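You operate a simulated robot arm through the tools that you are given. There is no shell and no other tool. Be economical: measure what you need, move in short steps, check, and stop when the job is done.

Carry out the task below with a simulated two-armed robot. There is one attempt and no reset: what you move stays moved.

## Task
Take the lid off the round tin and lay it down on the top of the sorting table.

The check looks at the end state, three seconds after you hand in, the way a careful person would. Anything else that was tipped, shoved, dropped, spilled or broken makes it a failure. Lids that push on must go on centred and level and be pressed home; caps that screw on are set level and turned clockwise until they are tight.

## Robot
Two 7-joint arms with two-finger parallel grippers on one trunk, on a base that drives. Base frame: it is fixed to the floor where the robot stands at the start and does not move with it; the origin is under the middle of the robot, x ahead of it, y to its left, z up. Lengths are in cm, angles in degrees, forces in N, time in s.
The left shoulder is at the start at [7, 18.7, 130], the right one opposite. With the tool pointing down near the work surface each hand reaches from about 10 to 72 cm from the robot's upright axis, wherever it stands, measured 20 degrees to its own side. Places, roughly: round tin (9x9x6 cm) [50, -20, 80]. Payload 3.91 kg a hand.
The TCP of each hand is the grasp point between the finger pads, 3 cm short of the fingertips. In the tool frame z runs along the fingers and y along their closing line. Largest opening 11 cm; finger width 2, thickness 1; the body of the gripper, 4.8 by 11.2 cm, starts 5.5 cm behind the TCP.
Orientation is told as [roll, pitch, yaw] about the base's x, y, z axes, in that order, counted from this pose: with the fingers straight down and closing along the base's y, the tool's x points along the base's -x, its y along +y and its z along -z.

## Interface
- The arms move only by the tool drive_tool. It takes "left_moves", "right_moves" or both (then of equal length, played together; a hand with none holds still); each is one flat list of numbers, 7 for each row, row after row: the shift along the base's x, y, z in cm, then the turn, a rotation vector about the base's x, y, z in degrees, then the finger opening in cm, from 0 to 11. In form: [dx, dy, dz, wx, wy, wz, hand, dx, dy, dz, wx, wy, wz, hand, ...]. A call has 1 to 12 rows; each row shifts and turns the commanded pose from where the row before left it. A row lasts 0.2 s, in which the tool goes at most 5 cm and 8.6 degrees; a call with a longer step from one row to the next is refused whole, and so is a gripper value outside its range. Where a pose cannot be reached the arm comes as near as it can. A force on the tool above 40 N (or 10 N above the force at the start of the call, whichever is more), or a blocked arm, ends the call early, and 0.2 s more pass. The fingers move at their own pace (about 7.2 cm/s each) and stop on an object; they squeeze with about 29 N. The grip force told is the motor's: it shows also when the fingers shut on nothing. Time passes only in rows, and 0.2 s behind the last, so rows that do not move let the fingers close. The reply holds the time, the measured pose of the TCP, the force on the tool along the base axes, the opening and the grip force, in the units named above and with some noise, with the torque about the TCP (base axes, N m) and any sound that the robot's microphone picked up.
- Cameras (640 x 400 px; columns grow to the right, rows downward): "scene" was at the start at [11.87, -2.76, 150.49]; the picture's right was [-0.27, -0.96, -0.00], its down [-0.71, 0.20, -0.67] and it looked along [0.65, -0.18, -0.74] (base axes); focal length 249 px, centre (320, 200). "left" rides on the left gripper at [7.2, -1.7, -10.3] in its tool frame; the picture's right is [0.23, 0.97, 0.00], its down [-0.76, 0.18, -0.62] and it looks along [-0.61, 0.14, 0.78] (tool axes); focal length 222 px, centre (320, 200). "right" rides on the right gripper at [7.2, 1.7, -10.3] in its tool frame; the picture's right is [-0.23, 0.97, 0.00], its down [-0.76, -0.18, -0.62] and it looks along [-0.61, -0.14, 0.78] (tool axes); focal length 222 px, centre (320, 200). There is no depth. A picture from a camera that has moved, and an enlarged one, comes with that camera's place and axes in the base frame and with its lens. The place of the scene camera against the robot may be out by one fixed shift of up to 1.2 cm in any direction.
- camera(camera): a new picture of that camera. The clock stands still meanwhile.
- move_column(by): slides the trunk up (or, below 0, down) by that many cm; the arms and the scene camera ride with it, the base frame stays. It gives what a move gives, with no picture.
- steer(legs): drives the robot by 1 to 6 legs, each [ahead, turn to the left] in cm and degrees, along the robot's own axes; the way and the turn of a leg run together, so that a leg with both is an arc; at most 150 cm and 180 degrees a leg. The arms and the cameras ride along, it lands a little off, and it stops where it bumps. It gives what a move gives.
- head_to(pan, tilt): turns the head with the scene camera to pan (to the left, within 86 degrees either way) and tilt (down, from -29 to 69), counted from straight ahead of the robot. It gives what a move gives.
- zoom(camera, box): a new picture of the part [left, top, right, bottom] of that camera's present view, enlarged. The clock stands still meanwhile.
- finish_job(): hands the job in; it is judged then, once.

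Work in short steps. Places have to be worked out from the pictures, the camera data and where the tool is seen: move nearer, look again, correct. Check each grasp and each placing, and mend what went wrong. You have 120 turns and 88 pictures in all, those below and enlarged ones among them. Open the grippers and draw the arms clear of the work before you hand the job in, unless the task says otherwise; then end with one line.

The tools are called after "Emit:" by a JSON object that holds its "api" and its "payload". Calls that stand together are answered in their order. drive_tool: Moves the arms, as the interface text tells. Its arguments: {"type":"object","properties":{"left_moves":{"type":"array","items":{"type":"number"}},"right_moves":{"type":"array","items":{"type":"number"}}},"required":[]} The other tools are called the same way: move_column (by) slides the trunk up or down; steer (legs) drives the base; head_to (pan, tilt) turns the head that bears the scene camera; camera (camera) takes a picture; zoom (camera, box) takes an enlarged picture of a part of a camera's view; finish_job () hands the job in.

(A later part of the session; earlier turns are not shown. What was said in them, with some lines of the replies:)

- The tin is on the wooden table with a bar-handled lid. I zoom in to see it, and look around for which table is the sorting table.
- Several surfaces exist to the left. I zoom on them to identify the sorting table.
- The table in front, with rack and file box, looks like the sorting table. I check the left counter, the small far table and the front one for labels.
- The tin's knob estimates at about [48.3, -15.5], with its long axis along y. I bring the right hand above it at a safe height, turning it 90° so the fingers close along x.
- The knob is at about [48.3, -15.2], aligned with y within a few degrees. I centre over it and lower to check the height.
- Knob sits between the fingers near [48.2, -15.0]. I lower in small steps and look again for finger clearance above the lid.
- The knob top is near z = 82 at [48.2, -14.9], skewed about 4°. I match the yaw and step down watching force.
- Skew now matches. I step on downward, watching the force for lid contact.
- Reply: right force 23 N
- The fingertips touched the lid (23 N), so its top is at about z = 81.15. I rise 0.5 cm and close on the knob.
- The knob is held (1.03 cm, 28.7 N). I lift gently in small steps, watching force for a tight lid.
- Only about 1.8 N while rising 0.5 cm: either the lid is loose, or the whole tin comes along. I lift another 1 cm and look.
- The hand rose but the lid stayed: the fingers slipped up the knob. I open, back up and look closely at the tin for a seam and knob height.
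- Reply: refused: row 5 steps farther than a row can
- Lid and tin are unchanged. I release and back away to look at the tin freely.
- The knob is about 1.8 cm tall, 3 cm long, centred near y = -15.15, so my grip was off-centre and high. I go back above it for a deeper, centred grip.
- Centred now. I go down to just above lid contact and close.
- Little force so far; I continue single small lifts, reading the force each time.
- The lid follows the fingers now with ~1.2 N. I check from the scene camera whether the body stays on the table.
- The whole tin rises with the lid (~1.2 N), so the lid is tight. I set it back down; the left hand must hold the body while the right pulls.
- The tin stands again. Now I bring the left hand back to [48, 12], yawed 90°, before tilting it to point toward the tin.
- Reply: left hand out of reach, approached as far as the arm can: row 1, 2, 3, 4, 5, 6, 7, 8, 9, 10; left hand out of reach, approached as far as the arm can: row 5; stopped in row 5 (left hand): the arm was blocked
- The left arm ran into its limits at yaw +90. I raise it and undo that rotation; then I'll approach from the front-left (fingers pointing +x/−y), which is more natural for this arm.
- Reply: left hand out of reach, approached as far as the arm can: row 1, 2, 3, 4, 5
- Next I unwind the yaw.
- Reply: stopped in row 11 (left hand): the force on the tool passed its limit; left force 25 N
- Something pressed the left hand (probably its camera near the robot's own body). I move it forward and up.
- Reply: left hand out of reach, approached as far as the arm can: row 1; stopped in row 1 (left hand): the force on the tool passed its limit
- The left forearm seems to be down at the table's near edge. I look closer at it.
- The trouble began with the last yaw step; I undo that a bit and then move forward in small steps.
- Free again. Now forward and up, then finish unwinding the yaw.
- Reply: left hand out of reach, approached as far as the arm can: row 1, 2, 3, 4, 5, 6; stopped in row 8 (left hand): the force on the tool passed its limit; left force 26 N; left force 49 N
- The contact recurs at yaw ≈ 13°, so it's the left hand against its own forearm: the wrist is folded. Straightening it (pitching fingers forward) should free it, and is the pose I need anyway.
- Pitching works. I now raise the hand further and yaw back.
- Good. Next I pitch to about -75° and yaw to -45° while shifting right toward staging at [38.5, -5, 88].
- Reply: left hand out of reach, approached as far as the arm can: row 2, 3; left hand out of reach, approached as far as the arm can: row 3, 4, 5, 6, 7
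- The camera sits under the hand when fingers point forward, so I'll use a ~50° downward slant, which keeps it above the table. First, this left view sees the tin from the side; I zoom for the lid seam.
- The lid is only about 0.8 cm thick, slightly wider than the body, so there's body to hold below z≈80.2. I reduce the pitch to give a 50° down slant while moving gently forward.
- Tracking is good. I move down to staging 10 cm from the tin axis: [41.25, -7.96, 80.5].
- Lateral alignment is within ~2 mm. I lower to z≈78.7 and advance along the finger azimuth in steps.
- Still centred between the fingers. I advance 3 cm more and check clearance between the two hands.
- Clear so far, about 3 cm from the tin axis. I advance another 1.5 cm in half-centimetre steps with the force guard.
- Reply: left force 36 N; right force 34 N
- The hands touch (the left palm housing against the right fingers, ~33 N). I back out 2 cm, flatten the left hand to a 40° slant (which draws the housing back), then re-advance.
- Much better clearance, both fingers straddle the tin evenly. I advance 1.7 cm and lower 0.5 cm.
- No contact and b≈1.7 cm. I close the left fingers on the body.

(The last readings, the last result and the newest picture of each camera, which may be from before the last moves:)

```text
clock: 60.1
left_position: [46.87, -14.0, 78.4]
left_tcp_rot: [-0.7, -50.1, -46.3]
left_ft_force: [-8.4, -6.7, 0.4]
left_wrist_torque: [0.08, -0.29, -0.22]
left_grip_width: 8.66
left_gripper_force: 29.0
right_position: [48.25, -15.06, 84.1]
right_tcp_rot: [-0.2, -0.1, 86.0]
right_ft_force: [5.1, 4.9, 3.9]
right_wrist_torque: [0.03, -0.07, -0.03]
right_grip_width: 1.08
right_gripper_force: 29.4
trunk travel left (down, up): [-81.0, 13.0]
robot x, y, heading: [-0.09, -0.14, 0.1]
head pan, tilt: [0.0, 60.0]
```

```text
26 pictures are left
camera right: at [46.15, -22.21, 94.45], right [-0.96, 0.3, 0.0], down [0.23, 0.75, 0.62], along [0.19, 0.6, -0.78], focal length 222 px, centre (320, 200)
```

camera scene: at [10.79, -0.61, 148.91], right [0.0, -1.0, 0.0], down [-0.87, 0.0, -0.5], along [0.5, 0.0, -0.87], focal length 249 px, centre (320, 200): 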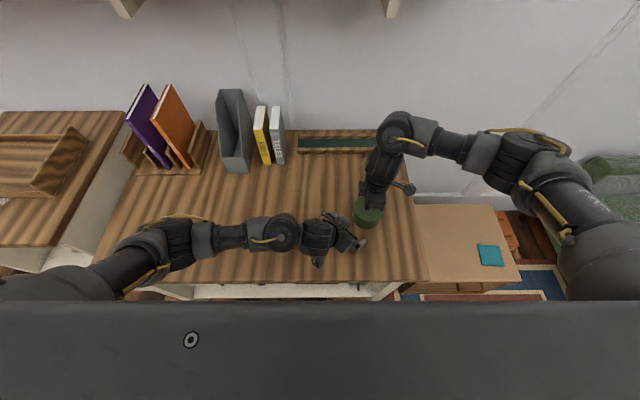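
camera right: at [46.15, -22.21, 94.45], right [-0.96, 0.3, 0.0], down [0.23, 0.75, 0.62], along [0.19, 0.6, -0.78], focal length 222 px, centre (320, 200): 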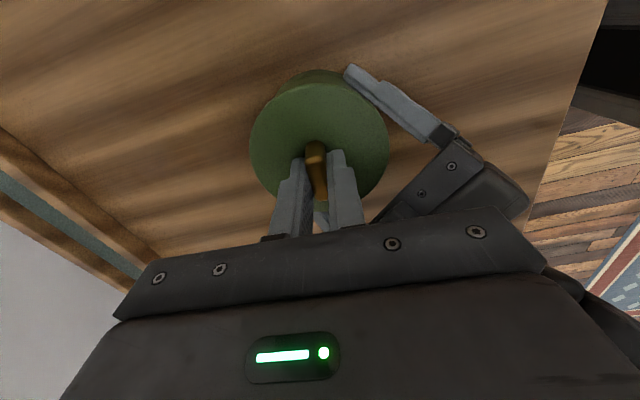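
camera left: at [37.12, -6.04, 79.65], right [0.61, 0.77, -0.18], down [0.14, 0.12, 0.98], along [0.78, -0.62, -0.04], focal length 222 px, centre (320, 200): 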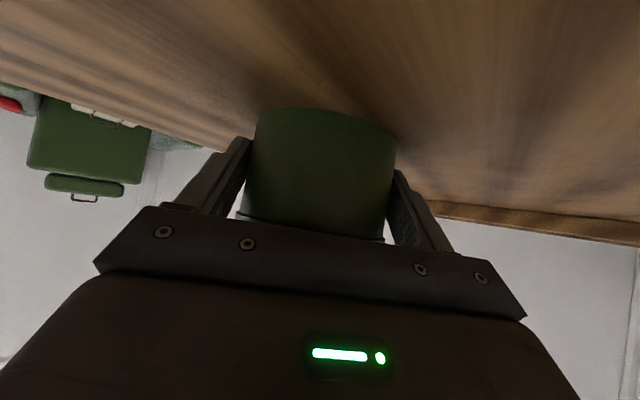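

The body is held at 8.66 cm, 29 N. Now the right hand pulls up in small steps.

Emit:
{"api": "drive_tool", "payload": {"right_moves": [0, 0, 0.15, 0, 0, 0, 0]}}

Emit:
{"api": "drive_tool", "payload": {"right_moves": [0, 0, 0.15, 0, 0, 0, 0]}}

Emit:
{"api": "drive_tool", "payload": {"right_moves": [0, 0, 0.1, 0, 0, 0, 0]}}

```text
clock: 60.5
left_position: [47.27, -13.9, 78.41]
left_tcp_rot: [-0.5, -50.0, -46.0]
left_ft_force: [1.7, 0.4, 2.9]
left_wrist_torque: [-0.11, -0.01, 0.02]
left_grip_width: 8.65
left_gripper_force: 28.7
right_position: [48.17, -15.27, 84.19]
right_tcp_rot: [0.1, 0.1, 86.0]
right_ft_force: [-0.4, 0.3, -0.4]
right_wrist_torque: [0.02, 0.03, 0.01]
right_grip_width: 1.1
right_gripper_force: 29.3
trunk travel left (down, up): [-81.0, 13.0]
robot x, y, heading: [-0.27, -0.13, -0.0]
head pan, tilt: [0.0, 60.0]
heard: snap
```

```text
clock: 60.9
left_position: [47.07, -13.89, 78.39]
left_tcp_rot: [-0.5, -50.0, -46.1]
left_ft_force: [2.2, 1.3, 3.8]
left_wrist_torque: [0.0, -0.12, 0.01]
left_grip_width: 8.66
left_gripper_force: 28.6
right_position: [48.27, -15.1, 84.28]
right_tcp_rot: [-0.1, 0.1, 86.0]
right_ft_force: [-0.6, 0.2, -0.8]
right_wrist_torque: [-0.02, 0.0, 0.0]
right_grip_width: 1.12
right_gripper_force: 29.4
trunk travel left (down, up): [-81.0, 13.0]
robot x, y, heading: [0.19, -0.27, 0.4]
head pan, tilt: [0.0, 60.0]
```

```text
clock: 61.3
left_position: [47.06, -13.97, 78.37]
left_tcp_rot: [-0.6, -49.9, -46.1]
left_ft_force: [2.0, 0.8, 5.1]
left_wrist_torque: [0.05, -0.24, 0.04]
left_grip_width: 8.68
left_gripper_force: 28.8
right_position: [48.21, -15.13, 84.49]
right_tcp_rot: [0.1, 0.0, 86.1]
right_ft_force: [0.1, 0.4, 0.6]
right_wrist_torque: [0.01, 0.0, 0.02]
right_grip_width: 1.1
right_gripper_force: 29.4
trunk travel left (down, up): [-81.0, 13.0]
robot x, y, heading: [0.04, -0.33, -0.1]
head pan, tilt: [0.0, 60.0]
```

A snap was heard: the lid popped off. I lift 1.2 cm more and look.

Emit:
{"api": "drive_tool", "payload": {"right_moves": [0, 0, 0.3, 0, 0, 0, 0, 0, 0, 0.4, 0, 0, 0, 0, 0, 0, 0.5, 0, 0, 0, 0, 0, 0, 0, 0, 0, 0, 0]}}

Emit:
{"api": "camera", "payload": {"camera": "right"}}

Emit:
{"api": "camera", "payload": {"camera": "left"}}

```text
clock: 62.3
left_position: [47.03, -13.98, 78.4]
left_tcp_rot: [-0.6, -50.0, -46.2]
left_ft_force: [1.9, 1.3, 5.7]
left_wrist_torque: [0.05, -0.33, 0.08]
left_grip_width: 8.68
left_gripper_force: 28.7
right_position: [48.29, -15.17, 85.59]
right_tcp_rot: [-0.1, -0.1, 86.1]
right_ft_force: [-0.9, 0.0, -0.5]
right_wrist_torque: [-0.01, 0.04, -0.02]
right_grip_width: 1.12
right_gripper_force: 29.2
trunk travel left (down, up): [-81.0, 13.0]
robot x, y, heading: [0.14, -0.2, -0.1]
head pan, tilt: [0.0, 60.0]
```

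```text
25 pictures are left
camera right: at [46.16, -22.2, 95.99], right [-0.96, 0.3, 0.0], down [0.23, 0.75, 0.62], along [0.18, 0.6, -0.78], focal length 222 px, centre (320, 200)
```

right: 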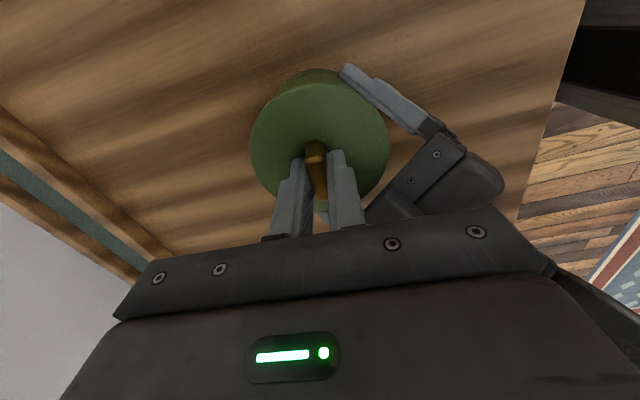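

```text
24 pictures are left
camera left: at [37.21, -5.98, 79.65], right [0.61, 0.77, -0.18], down [0.14, 0.12, 0.98], along [0.78, -0.62, -0.04], focal length 222 px, centre (320, 200)
```

left: 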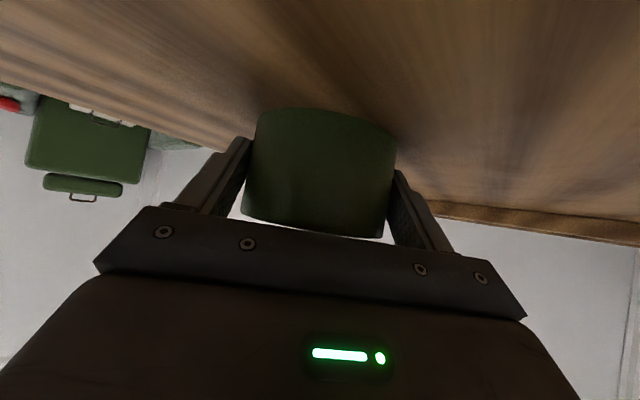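

The lid is free while the left holds the body. I move the lid up and away from the left hand diagonally, then over toward [62, -20].

Emit:
{"api": "drive_tool", "payload": {"right_moves": [0.2, -0.2, 0.4, 0, 0, 0, 0, 0.9, -0.8, 0.4, 0, 0, 0, 0, 1, -0.8, 0.5, 0, 0, 0, 0, 1, -0.8, 0.8, 0, 0, 0, 0, 2, -0.8, 1, 0, 0, 0, 0, 2, -0.7, 1, 0, 0, 0, 0, 2.3, -0.4, 0.5, 0, 0, 0, 0, 2.3, -0.3, 0, 0, 0, 0, 0, 2.2, 0, 0, 0, 0, 0, 0, 0, 0, 0, 0, 0, 0, 0]}}

Emit:
{"api": "camera", "payload": {"camera": "scene"}}

Emit:
{"api": "camera", "payload": {"camera": "right"}}

```text
clock: 64.5
left_position: [47.05, -13.91, 78.47]
left_tcp_rot: [-0.4, -49.9, -46.1]
left_ft_force: [1.3, 0.8, 6.0]
left_wrist_torque: [-0.06, -0.28, 0.03]
left_grip_width: 8.66
left_gripper_force: 29.4
right_position: [62.19, -19.91, 90.24]
right_tcp_rot: [0.1, -0.1, 85.9]
right_ft_force: [0.7, 0.2, -0.4]
right_wrist_torque: [0.02, -0.02, -0.01]
right_grip_width: 1.09
right_gripper_force: 28.7
trunk travel left (down, up): [-81.0, 13.0]
robot x, y, heading: [0.26, -0.02, 0.0]
head pan, tilt: [0.0, 60.0]
```

```text
23 pictures are left
camera scene: at [10.79, -0.64, 148.91], right [0.0, -1.0, 0.0], down [-0.87, 0.0, -0.5], along [0.5, 0.0, -0.87], focal length 249 px, centre (320, 200)
```

scene: 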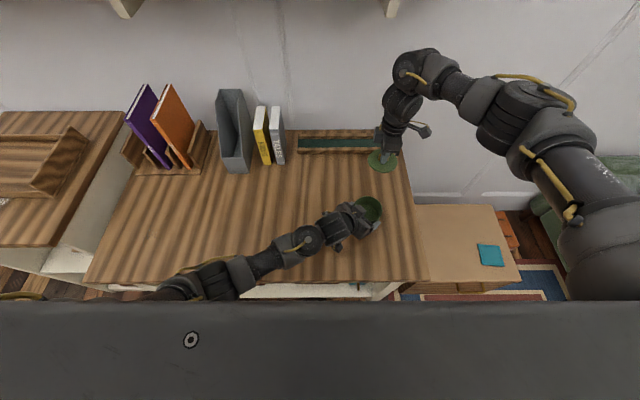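

```text
22 pictures are left
camera right: at [60.09, -27.0, 100.55], right [-0.96, 0.3, 0.0], down [0.23, 0.75, 0.62], along [0.18, 0.6, -0.78], focal length 222 px, centre (320, 200)
```

right: 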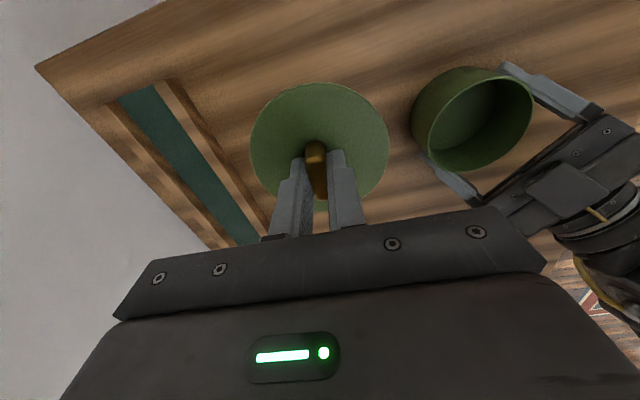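

The lid is held level and the tin stands open in the left hand. I lower the lid at [62, -20]; nothing is near it.

Emit:
{"api": "drive_tool", "payload": {"right_moves": [0, 0, -2, 0, 0, 0, 0, 0, 0, -2, 0, 0, 0, 0, 0, 0, -2, 0, 0, 0, 0, 0, 0, -2, 0, 0, 0, 0, 0, 0, -1.5, 0, 0, 0, 0, 0, 0, 0, 0, 0, 0, 0]}}

Emit:
{"api": "drive_tool", "payload": {"right_moves": [0, 0, -0.3, 0, 0, 0, 0, 0, 0, -0.3, 0, 0, 0, 0, 0, 0, 0, 0, 0, 0, 0]}}

Emit:
{"api": "drive_tool", "payload": {"right_moves": [0, 0, -0.3, 0, 0, 0, 0, 0, 0, 0, 0, 0, 0, 0]}}

```text
clock: 65.9
left_position: [46.97, -13.98, 78.36]
left_tcp_rot: [-0.5, -50.0, -46.2]
left_ft_force: [-0.9, 0.6, 5.5]
left_wrist_torque: [0.01, -0.26, 0.03]
left_grip_width: 8.65
left_gripper_force: 29.1
right_position: [62.33, -19.94, 80.9]
right_tcp_rot: [-0.1, 0.0, 86.0]
right_ft_force: [0.1, -0.2, -0.6]
right_wrist_torque: [0.02, -0.01, 0.0]
right_grip_width: 1.12
right_gripper_force: 28.8
trunk travel left (down, up): [-81.0, 13.0]
robot x, y, heading: [-0.03, 0.02, -0.0]
head pan, tilt: [0.0, 60.0]
```

```text
clock: 66.7
left_position: [47.07, -13.84, 78.42]
left_tcp_rot: [-0.6, -49.9, -46.2]
left_ft_force: [-0.5, 0.3, 5.0]
left_wrist_torque: [0.02, -0.22, 0.05]
left_grip_width: 8.63
left_gripper_force: 29.1
right_position: [62.19, -19.9, 80.23]
right_tcp_rot: [0.0, 0.0, 86.0]
right_ft_force: [0.1, 0.0, -1.5]
right_wrist_torque: [0.0, 0.01, -0.01]
right_grip_width: 1.09
right_gripper_force: 29.3
trunk travel left (down, up): [-81.0, 13.0]
robot x, y, heading: [-0.24, 0.04, -0.1]
head pan, tilt: [0.0, 60.0]
```

```text
clock: 67.3
left_position: [47.07, -13.94, 78.42]
left_tcp_rot: [-0.5, -50.0, -46.3]
left_ft_force: [-0.5, 0.2, 4.1]
left_wrist_torque: [0.03, -0.22, 0.01]
left_grip_width: 8.66
left_gripper_force: 28.7
right_position: [62.1, -19.83, 79.95]
right_tcp_rot: [0.0, 0.0, 85.9]
right_ft_force: [0.0, 0.2, -0.2]
right_wrist_torque: [-0.01, -0.02, -0.02]
right_grip_width: 1.11
right_gripper_force: 29.3
trunk travel left (down, up): [-81.0, 13.0]
robot x, y, heading: [-0.09, 0.17, -0.0]
head pan, tilt: [0.0, 60.0]
```

No contact yet; I continue in smaller steps.

Emit:
{"api": "drive_tool", "payload": {"right_moves": [0, 0, -0.2, 0, 0, 0, 0, 0, 0, -0.2, 0, 0, 0, 0, 0, 0, 0, 0, 0, 0, 0]}}

Emit:
{"api": "drive_tool", "payload": {"right_moves": [0, 0, -0.2, 0, 0, 0, 0, 0, 0, 0, 0, 0, 0, 0]}}

Emit:
{"api": "drive_tool", "payload": {"right_moves": [0, 0, -0.15, 0, 0, 0, 0, 0, 0, 0, 0, 0, 0, 0]}}

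```text
clock: 68.1
left_position: [46.99, -13.9, 78.4]
left_tcp_rot: [-0.6, -49.9, -46.2]
left_ft_force: [-1.4, 0.7, 3.4]
left_wrist_torque: [0.05, -0.19, 0.01]
left_grip_width: 8.66
left_gripper_force: 29.1
right_position: [62.16, -19.91, 79.47]
right_tcp_rot: [0.0, 0.0, 85.9]
right_ft_force: [0.7, -0.5, 0.4]
right_wrist_torque: [0.01, 0.02, 0.03]
right_grip_width: 1.09
right_gripper_force: 28.9
trunk travel left (down, up): [-81.0, 13.0]
robot x, y, heading: [-0.38, 0.02, 0.2]
head pan, tilt: [0.0, 60.0]
```

```text
clock: 68.7
left_position: [47.03, -13.91, 78.38]
left_tcp_rot: [-0.7, -50.0, -46.2]
left_ft_force: [-0.1, -0.1, 3.9]
left_wrist_torque: [0.1, -0.23, 0.04]
left_grip_width: 8.64
left_gripper_force: 29.2
right_position: [62.06, -19.91, 79.38]
right_tcp_rot: [0.0, 0.1, 85.9]
right_ft_force: [-0.6, 0.2, -0.3]
right_wrist_torque: [0.01, 0.0, 0.02]
right_grip_width: 1.11
right_gripper_force: 29.0
trunk travel left (down, up): [-81.0, 13.0]
robot x, y, heading: [-0.2, -0.28, 0.2]
head pan, tilt: [0.0, 60.0]
```

```text
clock: 69.3
left_position: [47.09, -13.91, 78.42]
left_tcp_rot: [-0.6, -50.1, -46.1]
left_ft_force: [-1.5, 1.0, 4.4]
left_wrist_torque: [0.08, -0.18, 0.01]
left_grip_width: 8.63
left_gripper_force: 29.1
right_position: [62.15, -19.86, 79.23]
right_tcp_rot: [0.0, 0.0, 86.0]
right_ft_force: [0.3, 0.0, -0.2]
right_wrist_torque: [-0.01, 0.02, 0.01]
right_grip_width: 1.12
right_gripper_force: 29.6
trunk travel left (down, up): [-81.0, 13.0]
robot x, y, heading: [0.3, 0.07, 0.0]
head pan, tilt: [0.0, 60.0]
```

Still free at 79.2; I continue in 0.15 cm steps.

Emit:
{"api": "drive_tool", "payload": {"right_moves": [0, 0, -0.15, 0, 0, 0, 0, 0, 0, 0, 0, 0, 0, 0]}}

Emit:
{"api": "drive_tool", "payload": {"right_moves": [0, 0, -0.15, 0, 0, 0, 0, 0, 0, 0, 0, 0, 0, 0]}}

Emit:
{"api": "camera", "payload": {"camera": "right"}}

```text
clock: 69.9
left_position: [47.04, -14.03, 78.32]
left_tcp_rot: [-0.6, -50.0, -46.2]
left_ft_force: [-0.5, 1.1, 3.7]
left_wrist_torque: [0.1, -0.2, 0.04]
left_grip_width: 8.65
left_gripper_force: 28.7
right_position: [62.11, -19.95, 79.19]
right_tcp_rot: [0.0, -0.1, 86.0]
right_ft_force: [-0.4, 0.0, 0.3]
right_wrist_torque: [-0.03, 0.0, 0.02]
right_grip_width: 1.11
right_gripper_force: 29.3
trunk travel left (down, up): [-81.0, 13.0]
robot x, y, heading: [0.01, -0.36, -0.2]
head pan, tilt: [0.0, 60.0]
```

```text
clock: 70.5
left_position: [46.98, -13.95, 78.3]
left_tcp_rot: [-0.6, -50.0, -46.2]
left_ft_force: [-0.8, 1.4, 3.9]
left_wrist_torque: [0.08, -0.19, 0.03]
left_grip_width: 8.67
left_gripper_force: 28.9
right_position: [62.17, -20.0, 78.89]
right_tcp_rot: [0.0, 0.1, 86.1]
right_ft_force: [-0.2, 0.6, -1.4]
right_wrist_torque: [0.02, 0.04, -0.02]
right_grip_width: 1.12
right_gripper_force: 28.9
trunk travel left (down, up): [-81.0, 13.0]
robot x, y, heading: [0.06, -0.03, 0.2]
head pan, tilt: [0.0, 60.0]
```

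```text
21 pictures are left
camera right: at [60.07, -27.05, 89.22], right [-0.96, 0.3, 0.0], down [0.23, 0.75, 0.62], along [0.18, 0.6, -0.78], focal length 222 px, centre (320, 200)
```

right: 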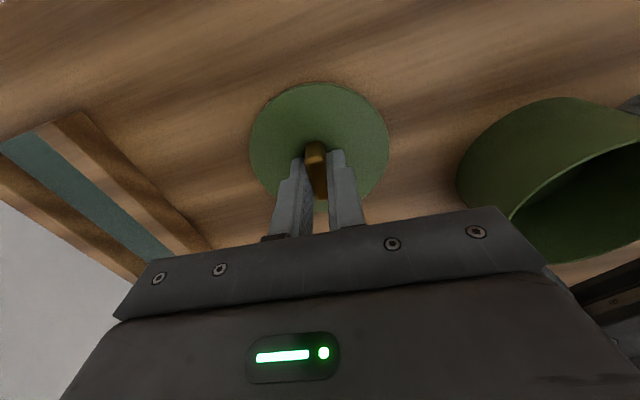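

Very near the table. Continuing in 0.1–0.15 cm steps until contact.

Emit:
{"api": "drive_tool", "payload": {"right_moves": [0, 0, -0.12, 0, 0, 0, 0, 0, 0, 0, 0, 0, 0, 0]}}

Emit:
{"api": "drive_tool", "payload": {"right_moves": [0, 0, -0.12, 0, 0, 0, 0, 0, 0, 0, 0, 0, 0, 0]}}

Emit:
{"api": "drive_tool", "payload": {"right_moves": [0, 0, -0.12, 0, 0, 0, 0, 0, 0, 0, 0, 0, 0, 0]}}

```text
clock: 71.1
left_position: [47.07, -13.91, 78.4]
left_tcp_rot: [-0.7, -50.0, -46.1]
left_ft_force: [-0.5, 1.0, 3.9]
left_wrist_torque: [0.07, -0.22, 0.04]
left_grip_width: 8.64
left_gripper_force: 29.5
right_position: [62.16, -19.96, 78.82]
right_tcp_rot: [0.0, 0.0, 85.9]
right_ft_force: [-0.8, -0.6, -0.3]
right_wrist_torque: [0.01, -0.02, 0.02]
right_grip_width: 1.08
right_gripper_force: 29.0
trunk travel left (down, up): [-81.0, 13.0]
robot x, y, heading: [0.09, 0.08, 0.1]
head pan, tilt: [0.0, 60.0]
```

```text
clock: 71.7
left_position: [46.98, -13.89, 78.4]
left_tcp_rot: [-0.5, -50.0, -46.2]
left_ft_force: [-1.0, 0.4, 3.2]
left_wrist_torque: [0.06, -0.17, 0.01]
left_grip_width: 8.66
left_gripper_force: 29.3
right_position: [62.17, -19.92, 78.7]
right_tcp_rot: [0.0, 0.0, 86.0]
right_ft_force: [-0.2, 1.6, -1.1]
right_wrist_torque: [-0.03, 0.0, -0.01]
right_grip_width: 1.11
right_gripper_force: 29.4
trunk travel left (down, up): [-81.0, 13.0]
robot x, y, heading: [-0.13, 0.0, 0.1]
head pan, tilt: [0.0, 60.0]
```

```text
clock: 72.3
left_position: [47.03, -13.94, 78.32]
left_tcp_rot: [-0.5, -50.1, -46.1]
left_ft_force: [1.5, 0.6, 1.1]
left_wrist_torque: [0.0, -0.09, -0.03]
left_grip_width: 8.64
left_gripper_force: 28.9
right_position: [62.13, -19.87, 78.64]
right_tcp_rot: [-0.1, 0.1, 86.0]
right_ft_force: [-0.5, -0.5, 8.1]
right_wrist_torque: [-0.06, 0.12, 0.01]
right_grip_width: 1.11
right_gripper_force: 28.7
trunk travel left (down, up): [-81.0, 13.0]
robot x, y, heading: [0.16, -0.09, -0.2]
head pan, tilt: [0.0, 60.0]
```

Contact at 8 N: the lid is on the table. I open the right hand slightly, let it settle, then rise.

Emit:
{"api": "drive_tool", "payload": {"right_moves": [0, 0, 0.05, 0, 0, 0, 1.5, 0, 0, 0, 0, 0, 0, 2.5, 0, 0, 0, 0, 0, 0, 3.5, 0, 0, 0, 0, 0, 0, 3.5, 0, 0, 2, 0, 0, 0, 3.5, 0, 0, 3, 0, 0, 0, 3.5, 0, 0, 4, 0, 0, 0, 3.5, 0, -4, 3, 0, 0, 0, 3.5, 0, -4, 2, 0, 0, 0, 3.5]}}

Emit:
{"api": "camera", "payload": {"camera": "right"}}

Emit:
{"api": "camera", "payload": {"camera": "scene"}}

```text
clock: 74.3
left_position: [46.97, -14.05, 78.41]
left_tcp_rot: [-0.5, -50.0, -46.2]
left_ft_force: [1.1, -0.3, 2.2]
left_wrist_torque: [0.05, -0.15, -0.04]
left_grip_width: 8.64
left_gripper_force: 28.9
right_position: [62.16, -28.0, 92.55]
right_tcp_rot: [0.0, -0.1, 86.0]
right_ft_force: [-1.0, -0.2, -0.2]
right_wrist_torque: [-0.04, 0.0, -0.01]
right_grip_width: 3.51
right_gripper_force: 0.0
trunk travel left (down, up): [-81.0, 13.0]
robot x, y, heading: [0.02, 0.16, -0.1]
head pan, tilt: [0.0, 60.0]
```

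```text
20 pictures are left
camera right: at [60.07, -35.06, 102.82], right [-0.96, 0.29, 0.0], down [0.23, 0.75, 0.62], along [0.18, 0.6, -0.78], focal length 222 px, centre (320, 200)
```

right: 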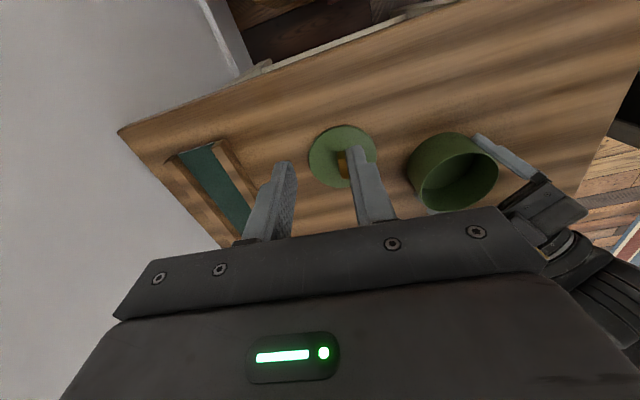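

```text
19 pictures are left
camera scene: at [10.82, -0.76, 148.9], right [0.0, -1.0, 0.0], down [-0.87, 0.0, -0.5], along [0.5, 0.0, -0.87], focal length 249 px, centre (320, 200)
```

scene: 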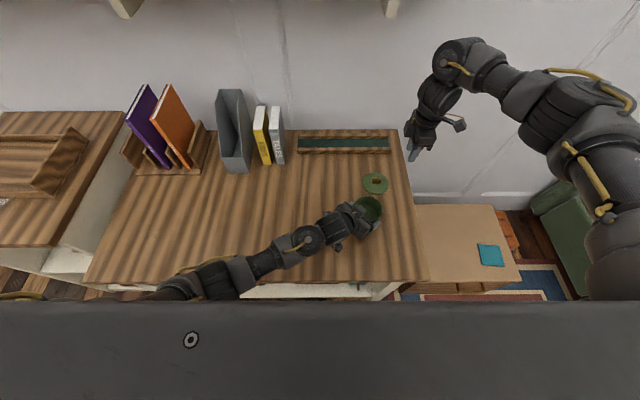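

The lid lies flat. Now I open the left hand gently and draw it straight back from the tin, then up.

Emit:
{"api": "drive_tool", "payload": {"left_moves": [0, 0, 0, 0, 0, 0, 9.2, 0, 0, 0, 0, 0, 0, 10, 0, 0, 0, 0, 0, 0, 11, 0, 0, 0, 0, 0, 0, 11, -0.69, 0.72, 0, 0, 0, 0, 11, -0.69, 0.72, 0, 0, 0, 0, 11, -1, 1.04, 0, 0, 0, 0, 11, -1.4, 1.4, 0.5, 0, 0, 0, 11, -1.4, 1.4, 1, 0, 0, 0, 11, -1.4, 1.4, 2, 0, 0, 0, 11, 0, 0, 3, 0, 0, 0, 11, 0, 0, 3, 0, 0, 0, 11]}}

Emit:
{"api": "camera", "payload": {"camera": "scene"}}

Emit:
{"api": "zoom", "payload": {"camera": "scene", "box": [320, 160, 420, 250]}}

```text
clock: 76.9
left_position: [40.44, -7.27, 87.91]
left_tcp_rot: [-0.5, -50.0, -46.2]
left_ft_force: [0.0, -0.1, -0.4]
left_wrist_torque: [-0.01, -0.01, -0.05]
left_grip_width: 11.01
left_gripper_force: 0.0
right_position: [62.3, -27.89, 92.48]
right_tcp_rot: [0.0, -0.1, 86.0]
right_ft_force: [-0.2, -0.6, 0.1]
right_wrist_torque: [-0.04, 0.01, -0.02]
right_grip_width: 3.51
right_gripper_force: 0.0
trunk travel left (down, up): [-81.0, 13.0]
robot x, y, heading: [-0.21, 0.03, 0.1]
head pan, tilt: [0.0, 60.0]
```

```text
18 pictures are left
camera scene: at [10.88, -0.65, 148.9], right [0.0, -1.0, 0.0], down [-0.87, 0.0, -0.5], along [0.5, 0.0, -0.87], focal length 249 px, centre (320, 200)
```

scene: 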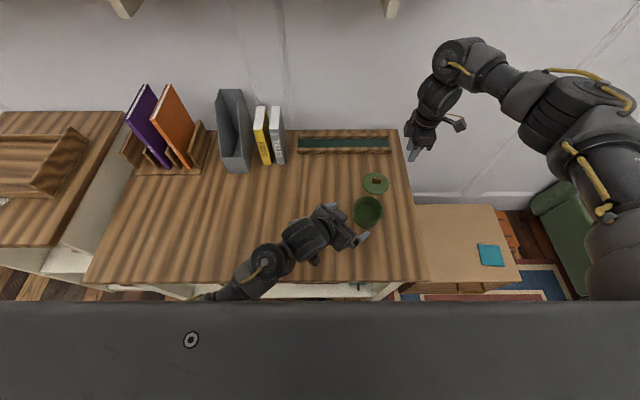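

```text
4.44 times, centred on (370, 205) of scene
camera zoom: at [10.88, -0.65, 148.9], right [0.0, -1.0, 0.0], down [-0.87, 0.0, -0.5], along [0.5, 0.0, -0.87], focal length 1106 px, centre (98, 178)
```

zoom: 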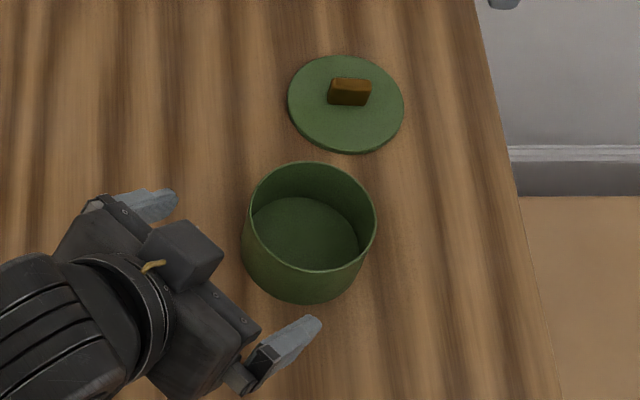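

The tin stands upright and open, the lid is flat beside it. I draw both hands a bit farther clear and take a final look.

Emit:
{"api": "drive_tool", "payload": {"left_moves": [-0.5, 2, 1.5, 0, 0, 0, 11, -0.5, 2.5, 1.5, 0, 0, 0, 11, 0, 2.5, 1.5, 0, 0, 0, 11, 0, 2.5, 1, 0, 0, 0, 11, 0, 0, 0, 0, 0, 0, 11], "right_moves": [0, -1, 2, 0, 0, 0, 3.5, -1, -1, 2, 0, 0, 0, 3.5, -1, -1, 2, 0, 0, 0, 3.5, -1, -1, 1, 0, 0, 0, 3.5, 0, 0, 0, 0, 0, 0, 3.5]}}

Emit:
{"api": "camera", "payload": {"camera": "scene"}}

```text
clock: 78.1
left_position: [39.06, 2.15, 93.58]
left_tcp_rot: [-0.5, -49.9, -46.2]
left_ft_force: [-0.1, -0.2, -0.5]
left_wrist_torque: [-0.01, -0.01, -0.07]
left_grip_width: 11.01
left_gripper_force: 0.0
right_position: [59.13, -31.9, 99.56]
right_tcp_rot: [-0.1, -0.1, 86.1]
right_ft_force: [0.1, 0.0, 0.2]
right_wrist_torque: [0.02, -0.02, -0.01]
right_grip_width: 3.49
right_gripper_force: 0.0
trunk travel left (down, up): [-81.0, 13.0]
robot x, y, heading: [-0.14, 0.1, -0.1]
head pan, tilt: [0.0, 60.0]
```

```text
16 pictures are left
camera scene: at [10.87, -0.67, 148.9], right [0.0, -1.0, 0.0], down [-0.87, 0.0, -0.5], along [0.5, 0.0, -0.87], focal length 249 px, centre (320, 200)
```

scene: 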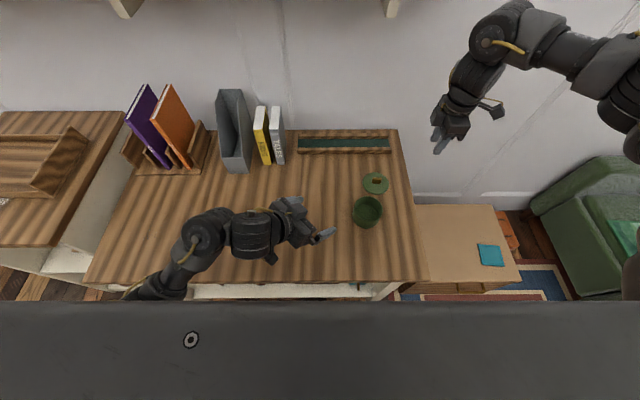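

Everything is in place and both hands are open and clear, so I hand in.

Emit:
{"api": "finish_job", "payload": {}}

```text
The job is handed in.
```

The lid is off the round tin and lies flat beside it on the front table, which I took to be the sorting table because no label confirmed it; the tin stands upright and nothing else looks disturbed.
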